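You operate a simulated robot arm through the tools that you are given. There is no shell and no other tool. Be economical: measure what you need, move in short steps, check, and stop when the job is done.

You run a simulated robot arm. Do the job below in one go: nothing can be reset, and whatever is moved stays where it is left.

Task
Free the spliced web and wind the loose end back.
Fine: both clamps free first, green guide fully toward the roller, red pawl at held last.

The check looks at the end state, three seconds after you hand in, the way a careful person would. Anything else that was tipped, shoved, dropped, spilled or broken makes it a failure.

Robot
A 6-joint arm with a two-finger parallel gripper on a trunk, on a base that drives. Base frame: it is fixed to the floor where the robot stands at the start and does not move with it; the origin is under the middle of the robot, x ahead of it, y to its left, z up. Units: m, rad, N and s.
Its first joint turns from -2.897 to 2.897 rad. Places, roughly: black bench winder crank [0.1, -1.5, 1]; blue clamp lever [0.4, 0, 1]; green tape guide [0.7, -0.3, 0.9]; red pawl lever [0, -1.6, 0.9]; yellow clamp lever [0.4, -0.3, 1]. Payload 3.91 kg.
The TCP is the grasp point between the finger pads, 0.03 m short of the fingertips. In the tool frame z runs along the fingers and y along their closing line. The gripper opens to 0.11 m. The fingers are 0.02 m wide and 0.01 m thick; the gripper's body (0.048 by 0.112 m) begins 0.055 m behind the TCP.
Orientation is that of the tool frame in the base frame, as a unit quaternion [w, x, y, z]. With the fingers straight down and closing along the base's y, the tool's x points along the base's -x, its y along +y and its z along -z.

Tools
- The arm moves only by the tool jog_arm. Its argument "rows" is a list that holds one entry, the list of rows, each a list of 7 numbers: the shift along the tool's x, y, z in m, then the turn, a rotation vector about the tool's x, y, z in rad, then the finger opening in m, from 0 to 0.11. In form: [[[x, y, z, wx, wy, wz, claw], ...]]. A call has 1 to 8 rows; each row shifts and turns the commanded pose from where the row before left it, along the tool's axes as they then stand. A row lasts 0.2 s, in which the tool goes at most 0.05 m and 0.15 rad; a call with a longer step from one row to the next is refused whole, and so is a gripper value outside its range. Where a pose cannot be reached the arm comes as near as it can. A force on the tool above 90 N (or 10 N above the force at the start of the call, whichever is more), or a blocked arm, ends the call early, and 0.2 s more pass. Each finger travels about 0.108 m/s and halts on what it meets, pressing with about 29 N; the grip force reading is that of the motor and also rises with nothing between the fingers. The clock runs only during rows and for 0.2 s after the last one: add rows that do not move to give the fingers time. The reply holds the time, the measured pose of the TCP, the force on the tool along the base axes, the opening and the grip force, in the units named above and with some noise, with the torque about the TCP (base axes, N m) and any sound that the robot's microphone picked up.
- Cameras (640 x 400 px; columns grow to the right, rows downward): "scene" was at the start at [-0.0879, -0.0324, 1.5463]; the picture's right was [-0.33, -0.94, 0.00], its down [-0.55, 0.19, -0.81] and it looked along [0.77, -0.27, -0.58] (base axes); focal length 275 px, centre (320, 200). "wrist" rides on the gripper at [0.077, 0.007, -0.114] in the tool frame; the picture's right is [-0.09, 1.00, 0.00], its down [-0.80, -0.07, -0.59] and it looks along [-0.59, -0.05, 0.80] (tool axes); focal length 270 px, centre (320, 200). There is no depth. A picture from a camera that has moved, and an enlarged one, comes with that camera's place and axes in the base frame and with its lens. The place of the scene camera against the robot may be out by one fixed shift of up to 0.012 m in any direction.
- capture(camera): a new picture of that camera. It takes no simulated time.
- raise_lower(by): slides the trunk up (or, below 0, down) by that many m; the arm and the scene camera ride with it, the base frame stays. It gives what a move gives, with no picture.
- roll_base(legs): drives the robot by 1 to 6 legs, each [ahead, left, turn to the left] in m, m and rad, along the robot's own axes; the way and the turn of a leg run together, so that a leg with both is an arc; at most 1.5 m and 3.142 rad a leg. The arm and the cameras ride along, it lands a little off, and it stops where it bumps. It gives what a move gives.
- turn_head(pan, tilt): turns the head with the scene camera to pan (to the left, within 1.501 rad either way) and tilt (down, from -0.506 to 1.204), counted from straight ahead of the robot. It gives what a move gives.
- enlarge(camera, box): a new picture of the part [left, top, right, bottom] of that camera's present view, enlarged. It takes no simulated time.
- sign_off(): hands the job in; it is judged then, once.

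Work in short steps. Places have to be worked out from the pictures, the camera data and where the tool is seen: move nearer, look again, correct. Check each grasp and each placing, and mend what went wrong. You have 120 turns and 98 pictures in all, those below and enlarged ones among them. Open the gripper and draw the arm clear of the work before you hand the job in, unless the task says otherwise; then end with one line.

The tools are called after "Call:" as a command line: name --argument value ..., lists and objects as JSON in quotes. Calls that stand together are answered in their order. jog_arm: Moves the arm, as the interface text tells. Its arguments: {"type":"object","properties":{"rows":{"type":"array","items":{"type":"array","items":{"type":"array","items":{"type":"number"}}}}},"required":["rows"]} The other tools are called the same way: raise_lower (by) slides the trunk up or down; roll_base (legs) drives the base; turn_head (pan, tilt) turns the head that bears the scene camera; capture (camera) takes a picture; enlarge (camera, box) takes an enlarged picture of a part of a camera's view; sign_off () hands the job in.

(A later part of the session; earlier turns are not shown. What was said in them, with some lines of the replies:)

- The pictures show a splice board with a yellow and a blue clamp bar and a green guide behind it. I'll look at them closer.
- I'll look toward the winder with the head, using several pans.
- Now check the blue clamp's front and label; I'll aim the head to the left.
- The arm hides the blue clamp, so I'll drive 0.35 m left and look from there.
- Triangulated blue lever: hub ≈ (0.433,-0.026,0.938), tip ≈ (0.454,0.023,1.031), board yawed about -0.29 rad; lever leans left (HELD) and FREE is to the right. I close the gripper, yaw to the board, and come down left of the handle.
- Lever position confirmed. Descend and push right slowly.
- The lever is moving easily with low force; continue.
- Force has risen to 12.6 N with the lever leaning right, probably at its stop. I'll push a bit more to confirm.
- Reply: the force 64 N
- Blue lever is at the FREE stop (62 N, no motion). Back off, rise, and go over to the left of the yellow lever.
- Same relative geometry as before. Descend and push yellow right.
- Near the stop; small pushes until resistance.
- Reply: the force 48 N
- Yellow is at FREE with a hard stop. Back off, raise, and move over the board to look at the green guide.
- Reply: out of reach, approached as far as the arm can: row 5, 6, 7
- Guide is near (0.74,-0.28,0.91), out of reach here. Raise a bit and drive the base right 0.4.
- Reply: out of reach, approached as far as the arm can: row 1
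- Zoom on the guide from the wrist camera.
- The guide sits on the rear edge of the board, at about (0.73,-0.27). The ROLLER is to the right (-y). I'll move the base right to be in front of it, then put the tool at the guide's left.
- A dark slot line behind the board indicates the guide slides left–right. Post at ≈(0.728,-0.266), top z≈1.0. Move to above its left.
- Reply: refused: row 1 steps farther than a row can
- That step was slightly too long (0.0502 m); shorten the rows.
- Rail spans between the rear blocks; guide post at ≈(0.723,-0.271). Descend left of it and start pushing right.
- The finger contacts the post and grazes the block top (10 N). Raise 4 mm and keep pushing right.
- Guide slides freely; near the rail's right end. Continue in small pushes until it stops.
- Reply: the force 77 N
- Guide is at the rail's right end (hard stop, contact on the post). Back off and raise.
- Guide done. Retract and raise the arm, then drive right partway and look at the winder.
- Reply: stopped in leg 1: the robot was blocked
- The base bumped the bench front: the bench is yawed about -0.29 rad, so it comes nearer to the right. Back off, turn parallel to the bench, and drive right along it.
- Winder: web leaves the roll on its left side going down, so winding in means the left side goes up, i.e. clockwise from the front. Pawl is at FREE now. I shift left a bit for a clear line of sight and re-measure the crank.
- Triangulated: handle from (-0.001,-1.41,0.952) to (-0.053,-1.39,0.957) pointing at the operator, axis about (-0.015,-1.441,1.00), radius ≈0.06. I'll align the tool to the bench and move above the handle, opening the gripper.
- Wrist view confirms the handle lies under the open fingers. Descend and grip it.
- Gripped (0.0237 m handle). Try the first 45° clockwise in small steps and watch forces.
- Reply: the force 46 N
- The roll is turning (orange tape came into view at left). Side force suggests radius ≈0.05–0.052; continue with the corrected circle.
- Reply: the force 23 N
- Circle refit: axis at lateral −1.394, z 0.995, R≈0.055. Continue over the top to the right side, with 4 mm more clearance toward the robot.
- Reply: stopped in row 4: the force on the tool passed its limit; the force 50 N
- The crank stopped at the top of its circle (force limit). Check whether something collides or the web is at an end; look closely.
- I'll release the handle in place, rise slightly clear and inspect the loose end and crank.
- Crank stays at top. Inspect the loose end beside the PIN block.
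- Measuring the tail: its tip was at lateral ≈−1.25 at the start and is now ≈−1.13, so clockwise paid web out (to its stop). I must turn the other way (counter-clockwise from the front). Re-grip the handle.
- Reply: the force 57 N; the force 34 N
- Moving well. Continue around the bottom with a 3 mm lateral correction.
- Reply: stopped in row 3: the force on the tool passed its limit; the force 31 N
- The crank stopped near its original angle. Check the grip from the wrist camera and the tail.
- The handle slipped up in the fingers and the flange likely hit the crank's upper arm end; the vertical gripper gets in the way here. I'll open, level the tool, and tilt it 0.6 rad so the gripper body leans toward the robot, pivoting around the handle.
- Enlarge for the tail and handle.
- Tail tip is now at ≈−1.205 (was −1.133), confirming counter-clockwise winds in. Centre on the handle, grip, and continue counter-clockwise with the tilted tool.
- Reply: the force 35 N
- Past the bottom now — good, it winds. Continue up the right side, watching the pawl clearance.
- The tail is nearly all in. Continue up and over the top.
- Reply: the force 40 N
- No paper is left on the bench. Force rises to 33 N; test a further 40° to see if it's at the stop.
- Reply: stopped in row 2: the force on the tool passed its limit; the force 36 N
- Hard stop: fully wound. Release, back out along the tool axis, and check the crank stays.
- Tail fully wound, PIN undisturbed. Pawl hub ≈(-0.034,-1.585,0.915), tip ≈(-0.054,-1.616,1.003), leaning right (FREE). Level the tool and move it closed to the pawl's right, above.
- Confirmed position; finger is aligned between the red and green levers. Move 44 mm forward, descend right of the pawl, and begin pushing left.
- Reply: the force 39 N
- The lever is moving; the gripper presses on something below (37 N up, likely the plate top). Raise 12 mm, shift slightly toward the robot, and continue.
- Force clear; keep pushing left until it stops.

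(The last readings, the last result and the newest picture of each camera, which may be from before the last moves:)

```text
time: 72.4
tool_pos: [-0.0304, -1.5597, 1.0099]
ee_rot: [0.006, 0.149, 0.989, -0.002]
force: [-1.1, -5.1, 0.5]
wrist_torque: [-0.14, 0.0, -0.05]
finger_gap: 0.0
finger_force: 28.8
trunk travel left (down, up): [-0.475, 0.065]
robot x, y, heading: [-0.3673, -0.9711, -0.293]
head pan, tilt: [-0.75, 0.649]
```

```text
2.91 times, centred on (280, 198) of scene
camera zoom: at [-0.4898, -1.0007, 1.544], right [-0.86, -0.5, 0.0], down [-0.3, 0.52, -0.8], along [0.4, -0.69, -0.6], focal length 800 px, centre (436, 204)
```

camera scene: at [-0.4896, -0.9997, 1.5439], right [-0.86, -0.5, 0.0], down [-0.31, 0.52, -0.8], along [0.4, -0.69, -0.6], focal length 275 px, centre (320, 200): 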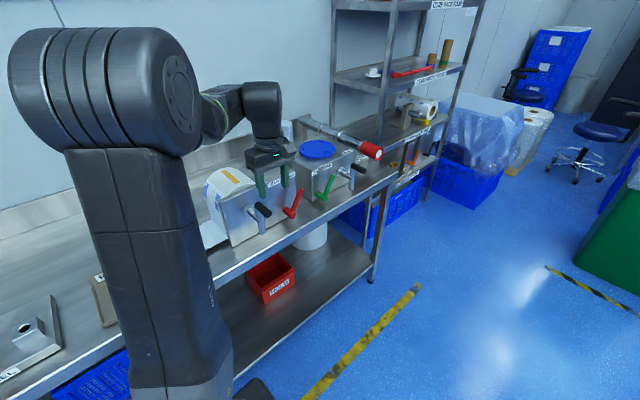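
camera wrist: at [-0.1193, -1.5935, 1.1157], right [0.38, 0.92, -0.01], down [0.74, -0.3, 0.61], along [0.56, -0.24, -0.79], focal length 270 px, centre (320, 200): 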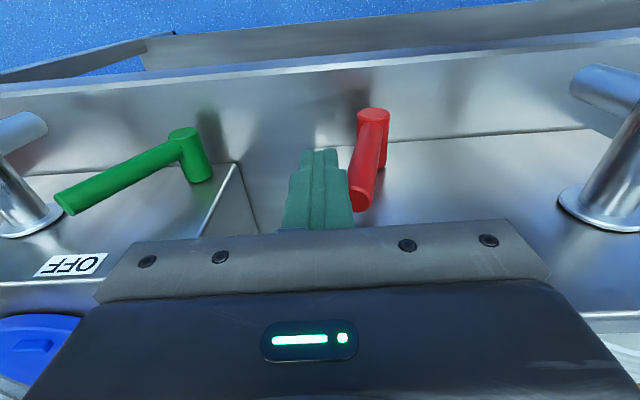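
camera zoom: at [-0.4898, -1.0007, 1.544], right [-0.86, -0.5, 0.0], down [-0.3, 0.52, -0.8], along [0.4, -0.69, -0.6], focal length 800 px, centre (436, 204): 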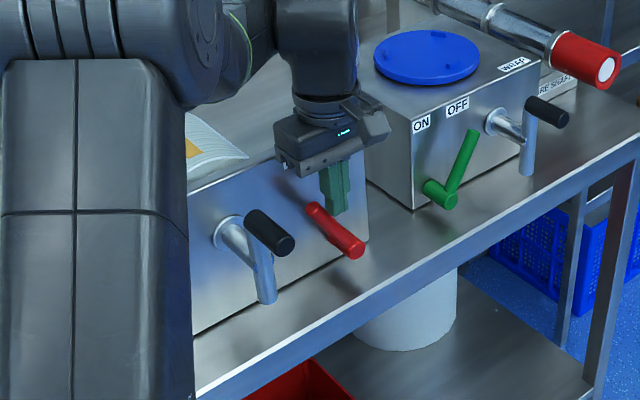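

Probably near the stop; small confirm push.

Call:
jog_arm --rows '[[[0, 0.005, 0, 0, 0, 0, 0], [0, 0.005, 0, 0, 0, 0, 0]]]'

```text
time: 73.0
tool_pos: [-0.0291, -1.5578, 1.0085]
ee_rot: [0.006, 0.151, 0.989, -0.003]
force: [-4.3, -43.2, 8.1]
wrist_torque: [-1.25, 0.03, -0.49]
finger_gap: 0.0
finger_force: 28.9
trunk travel left (down, up): [-0.475, 0.065]
robot x, y, heading: [-0.3735, -0.973, -0.295]
head pan, tilt: [-0.75, 0.649]
```

Stop reached (43 N). Back off, raise, retract.

Call:
jog_arm --rows '[[[0, -0.03, 0, 0, 0, 0, 0], [0, 0, -0.048, 0, 0, 0, 0], [0, 0, -0.048, 0, 0, 0, 0], [0, 0, -0.048, 0, 0, 0, 0], [0.03, 0.035, -0.01, 0, 0, 0, 0.05], [0.03, 0.035, 0, 0, 0, 0, 0.05], [0.03, 0.035, 0, 0, 0, 0, 0.05], [0, 0.045, 0, 0, 0, 0, 0.05]]]'

Call:
capture --camera "wrist"

Call:
enlarge --camera "scene" --box '[170, 130, 390, 267]'

```text
time: 74.8
tool_pos: [-0.0801, -1.4058, 1.1626]
ee_rot: [0.005, 0.15, 0.989, -0.002]
force: [0.4, -0.5, 0.0]
wrist_torque: [0.01, -0.02, 0.0]
finger_gap: 0.0498
finger_force: 0.1
trunk travel left (down, up): [-0.475, 0.065]
robot x, y, heading: [-0.3704, -0.9687, -0.294]
head pan, tilt: [-0.75, 0.649]
```

```text
23 pictures are left
camera wrist: at [-0.1516, -1.3753, 1.2767], right [0.38, 0.93, 0.0], down [0.74, -0.3, 0.6], along [0.56, -0.23, -0.8], focal length 270 px, centre (320, 200)
```

wrist: 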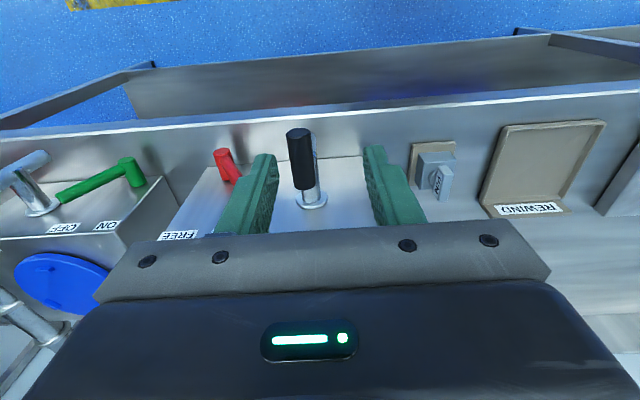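

```text
2.91 times, centred on (280, 198) of scene
camera zoom: at [-0.4896, -0.9989, 1.5439], right [-0.86, -0.5, 0.0], down [-0.3, 0.52, -0.8], along [0.4, -0.69, -0.6], focal length 800 px, centre (436, 204)
```

zoom: 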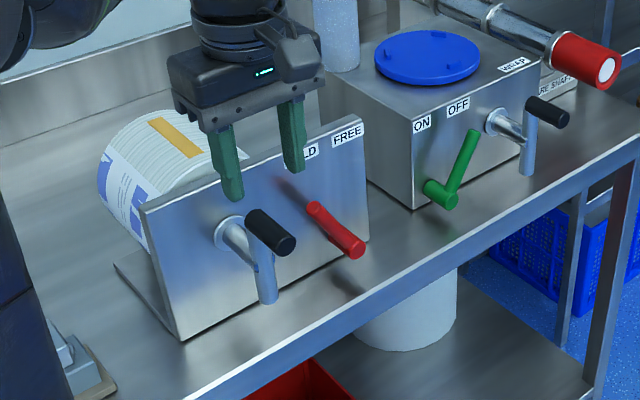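

Pawl leans to HELD, roll wound. Retract the arm clear, then check the clamps and guide.

Call:
jog_arm --rows '[[[0, 0.02, -0.03, 0, 0, 0, 0.08], [0, 0.045, 0, 0, 0, 0, 0.11], [0, 0.045, 0, 0, 0, 0, 0.11], [0, 0.045, 0, 0, 0, 0, 0.11], [0, 0.045, 0, 0, 0, 0, 0.11]]]'

Call:
turn_head --pan 0.6 --tilt 0.5

Call:
capture --camera "scene"

```text
time: 76.0
tool_pos: [-0.0182, -1.2174, 1.1911]
ee_rot: [0.006, 0.15, 0.989, -0.002]
force: [-0.1, -0.1, 0.3]
wrist_torque: [0.03, 0.0, 0.01]
finger_gap: 0.1098
finger_force: 0.1
trunk travel left (down, up): [-0.475, 0.065]
robot x, y, heading: [-0.3718, -0.971, -0.295]
head pan, tilt: [-0.75, 0.649]
```

```text
time: 77.5
tool_pos: [-0.0187, -1.2182, 1.19]
ee_rot: [0.006, 0.149, 0.989, -0.001]
force: [-0.3, 0.4, 0.1]
wrist_torque: [0.01, 0.02, 0.0]
finger_gap: 0.1099
finger_force: 0.0
trunk travel left (down, up): [-0.475, 0.065]
robot x, y, heading: [-0.3682, -0.9701, -0.294]
head pan, tilt: [0.6, 0.499]
```

```text
21 pictures are left
camera scene: at [-0.4465, -0.8973, 1.5573], right [0.3, -0.95, 0.0], down [-0.46, -0.14, -0.88], along [0.84, 0.27, -0.48], focal length 275 px, centre (320, 200)
```

scene: 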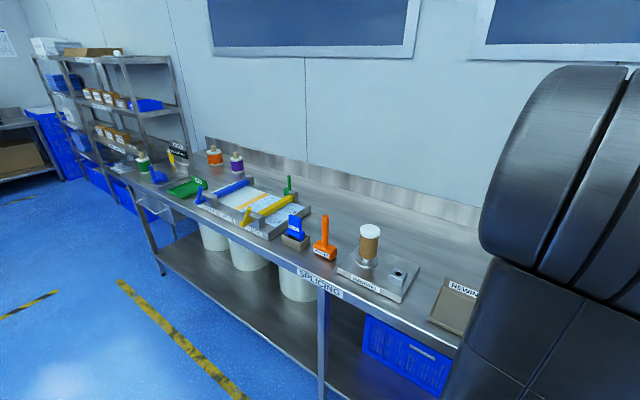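

Call:
enlarge --camera "scene" --box '[180, 160, 350, 266]'

```text
3.76 times, centred on (265, 213) of scene
camera zoom: at [-0.4465, -0.8973, 1.5573], right [0.3, -0.95, 0.0], down [-0.46, -0.14, -0.88], along [0.84, 0.27, -0.48], focal length 1035 px, centre (527, 151)
```

zoom: 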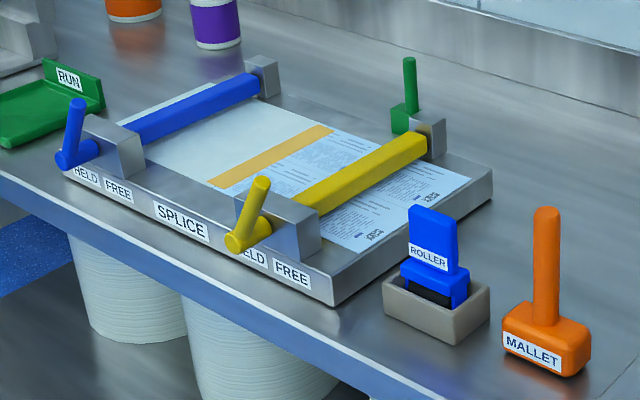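

Both levers lean to FREE, the guide is at the roller end, the web is wound, the pawl is at HELD, and the arm is clear with the gripper open. Handing in.

Call:
sign_off

```text
The job is handed in.
```

The job is handed in: both clamps are free, the guide is fully toward the roller, the loose end is wound back to the stop, and the pawl went to HELD last. I first turned the crank the wrong way, which let some web out, before reversing and winding it all in. The base also bumped the bench once, and I saw nothing shifted.
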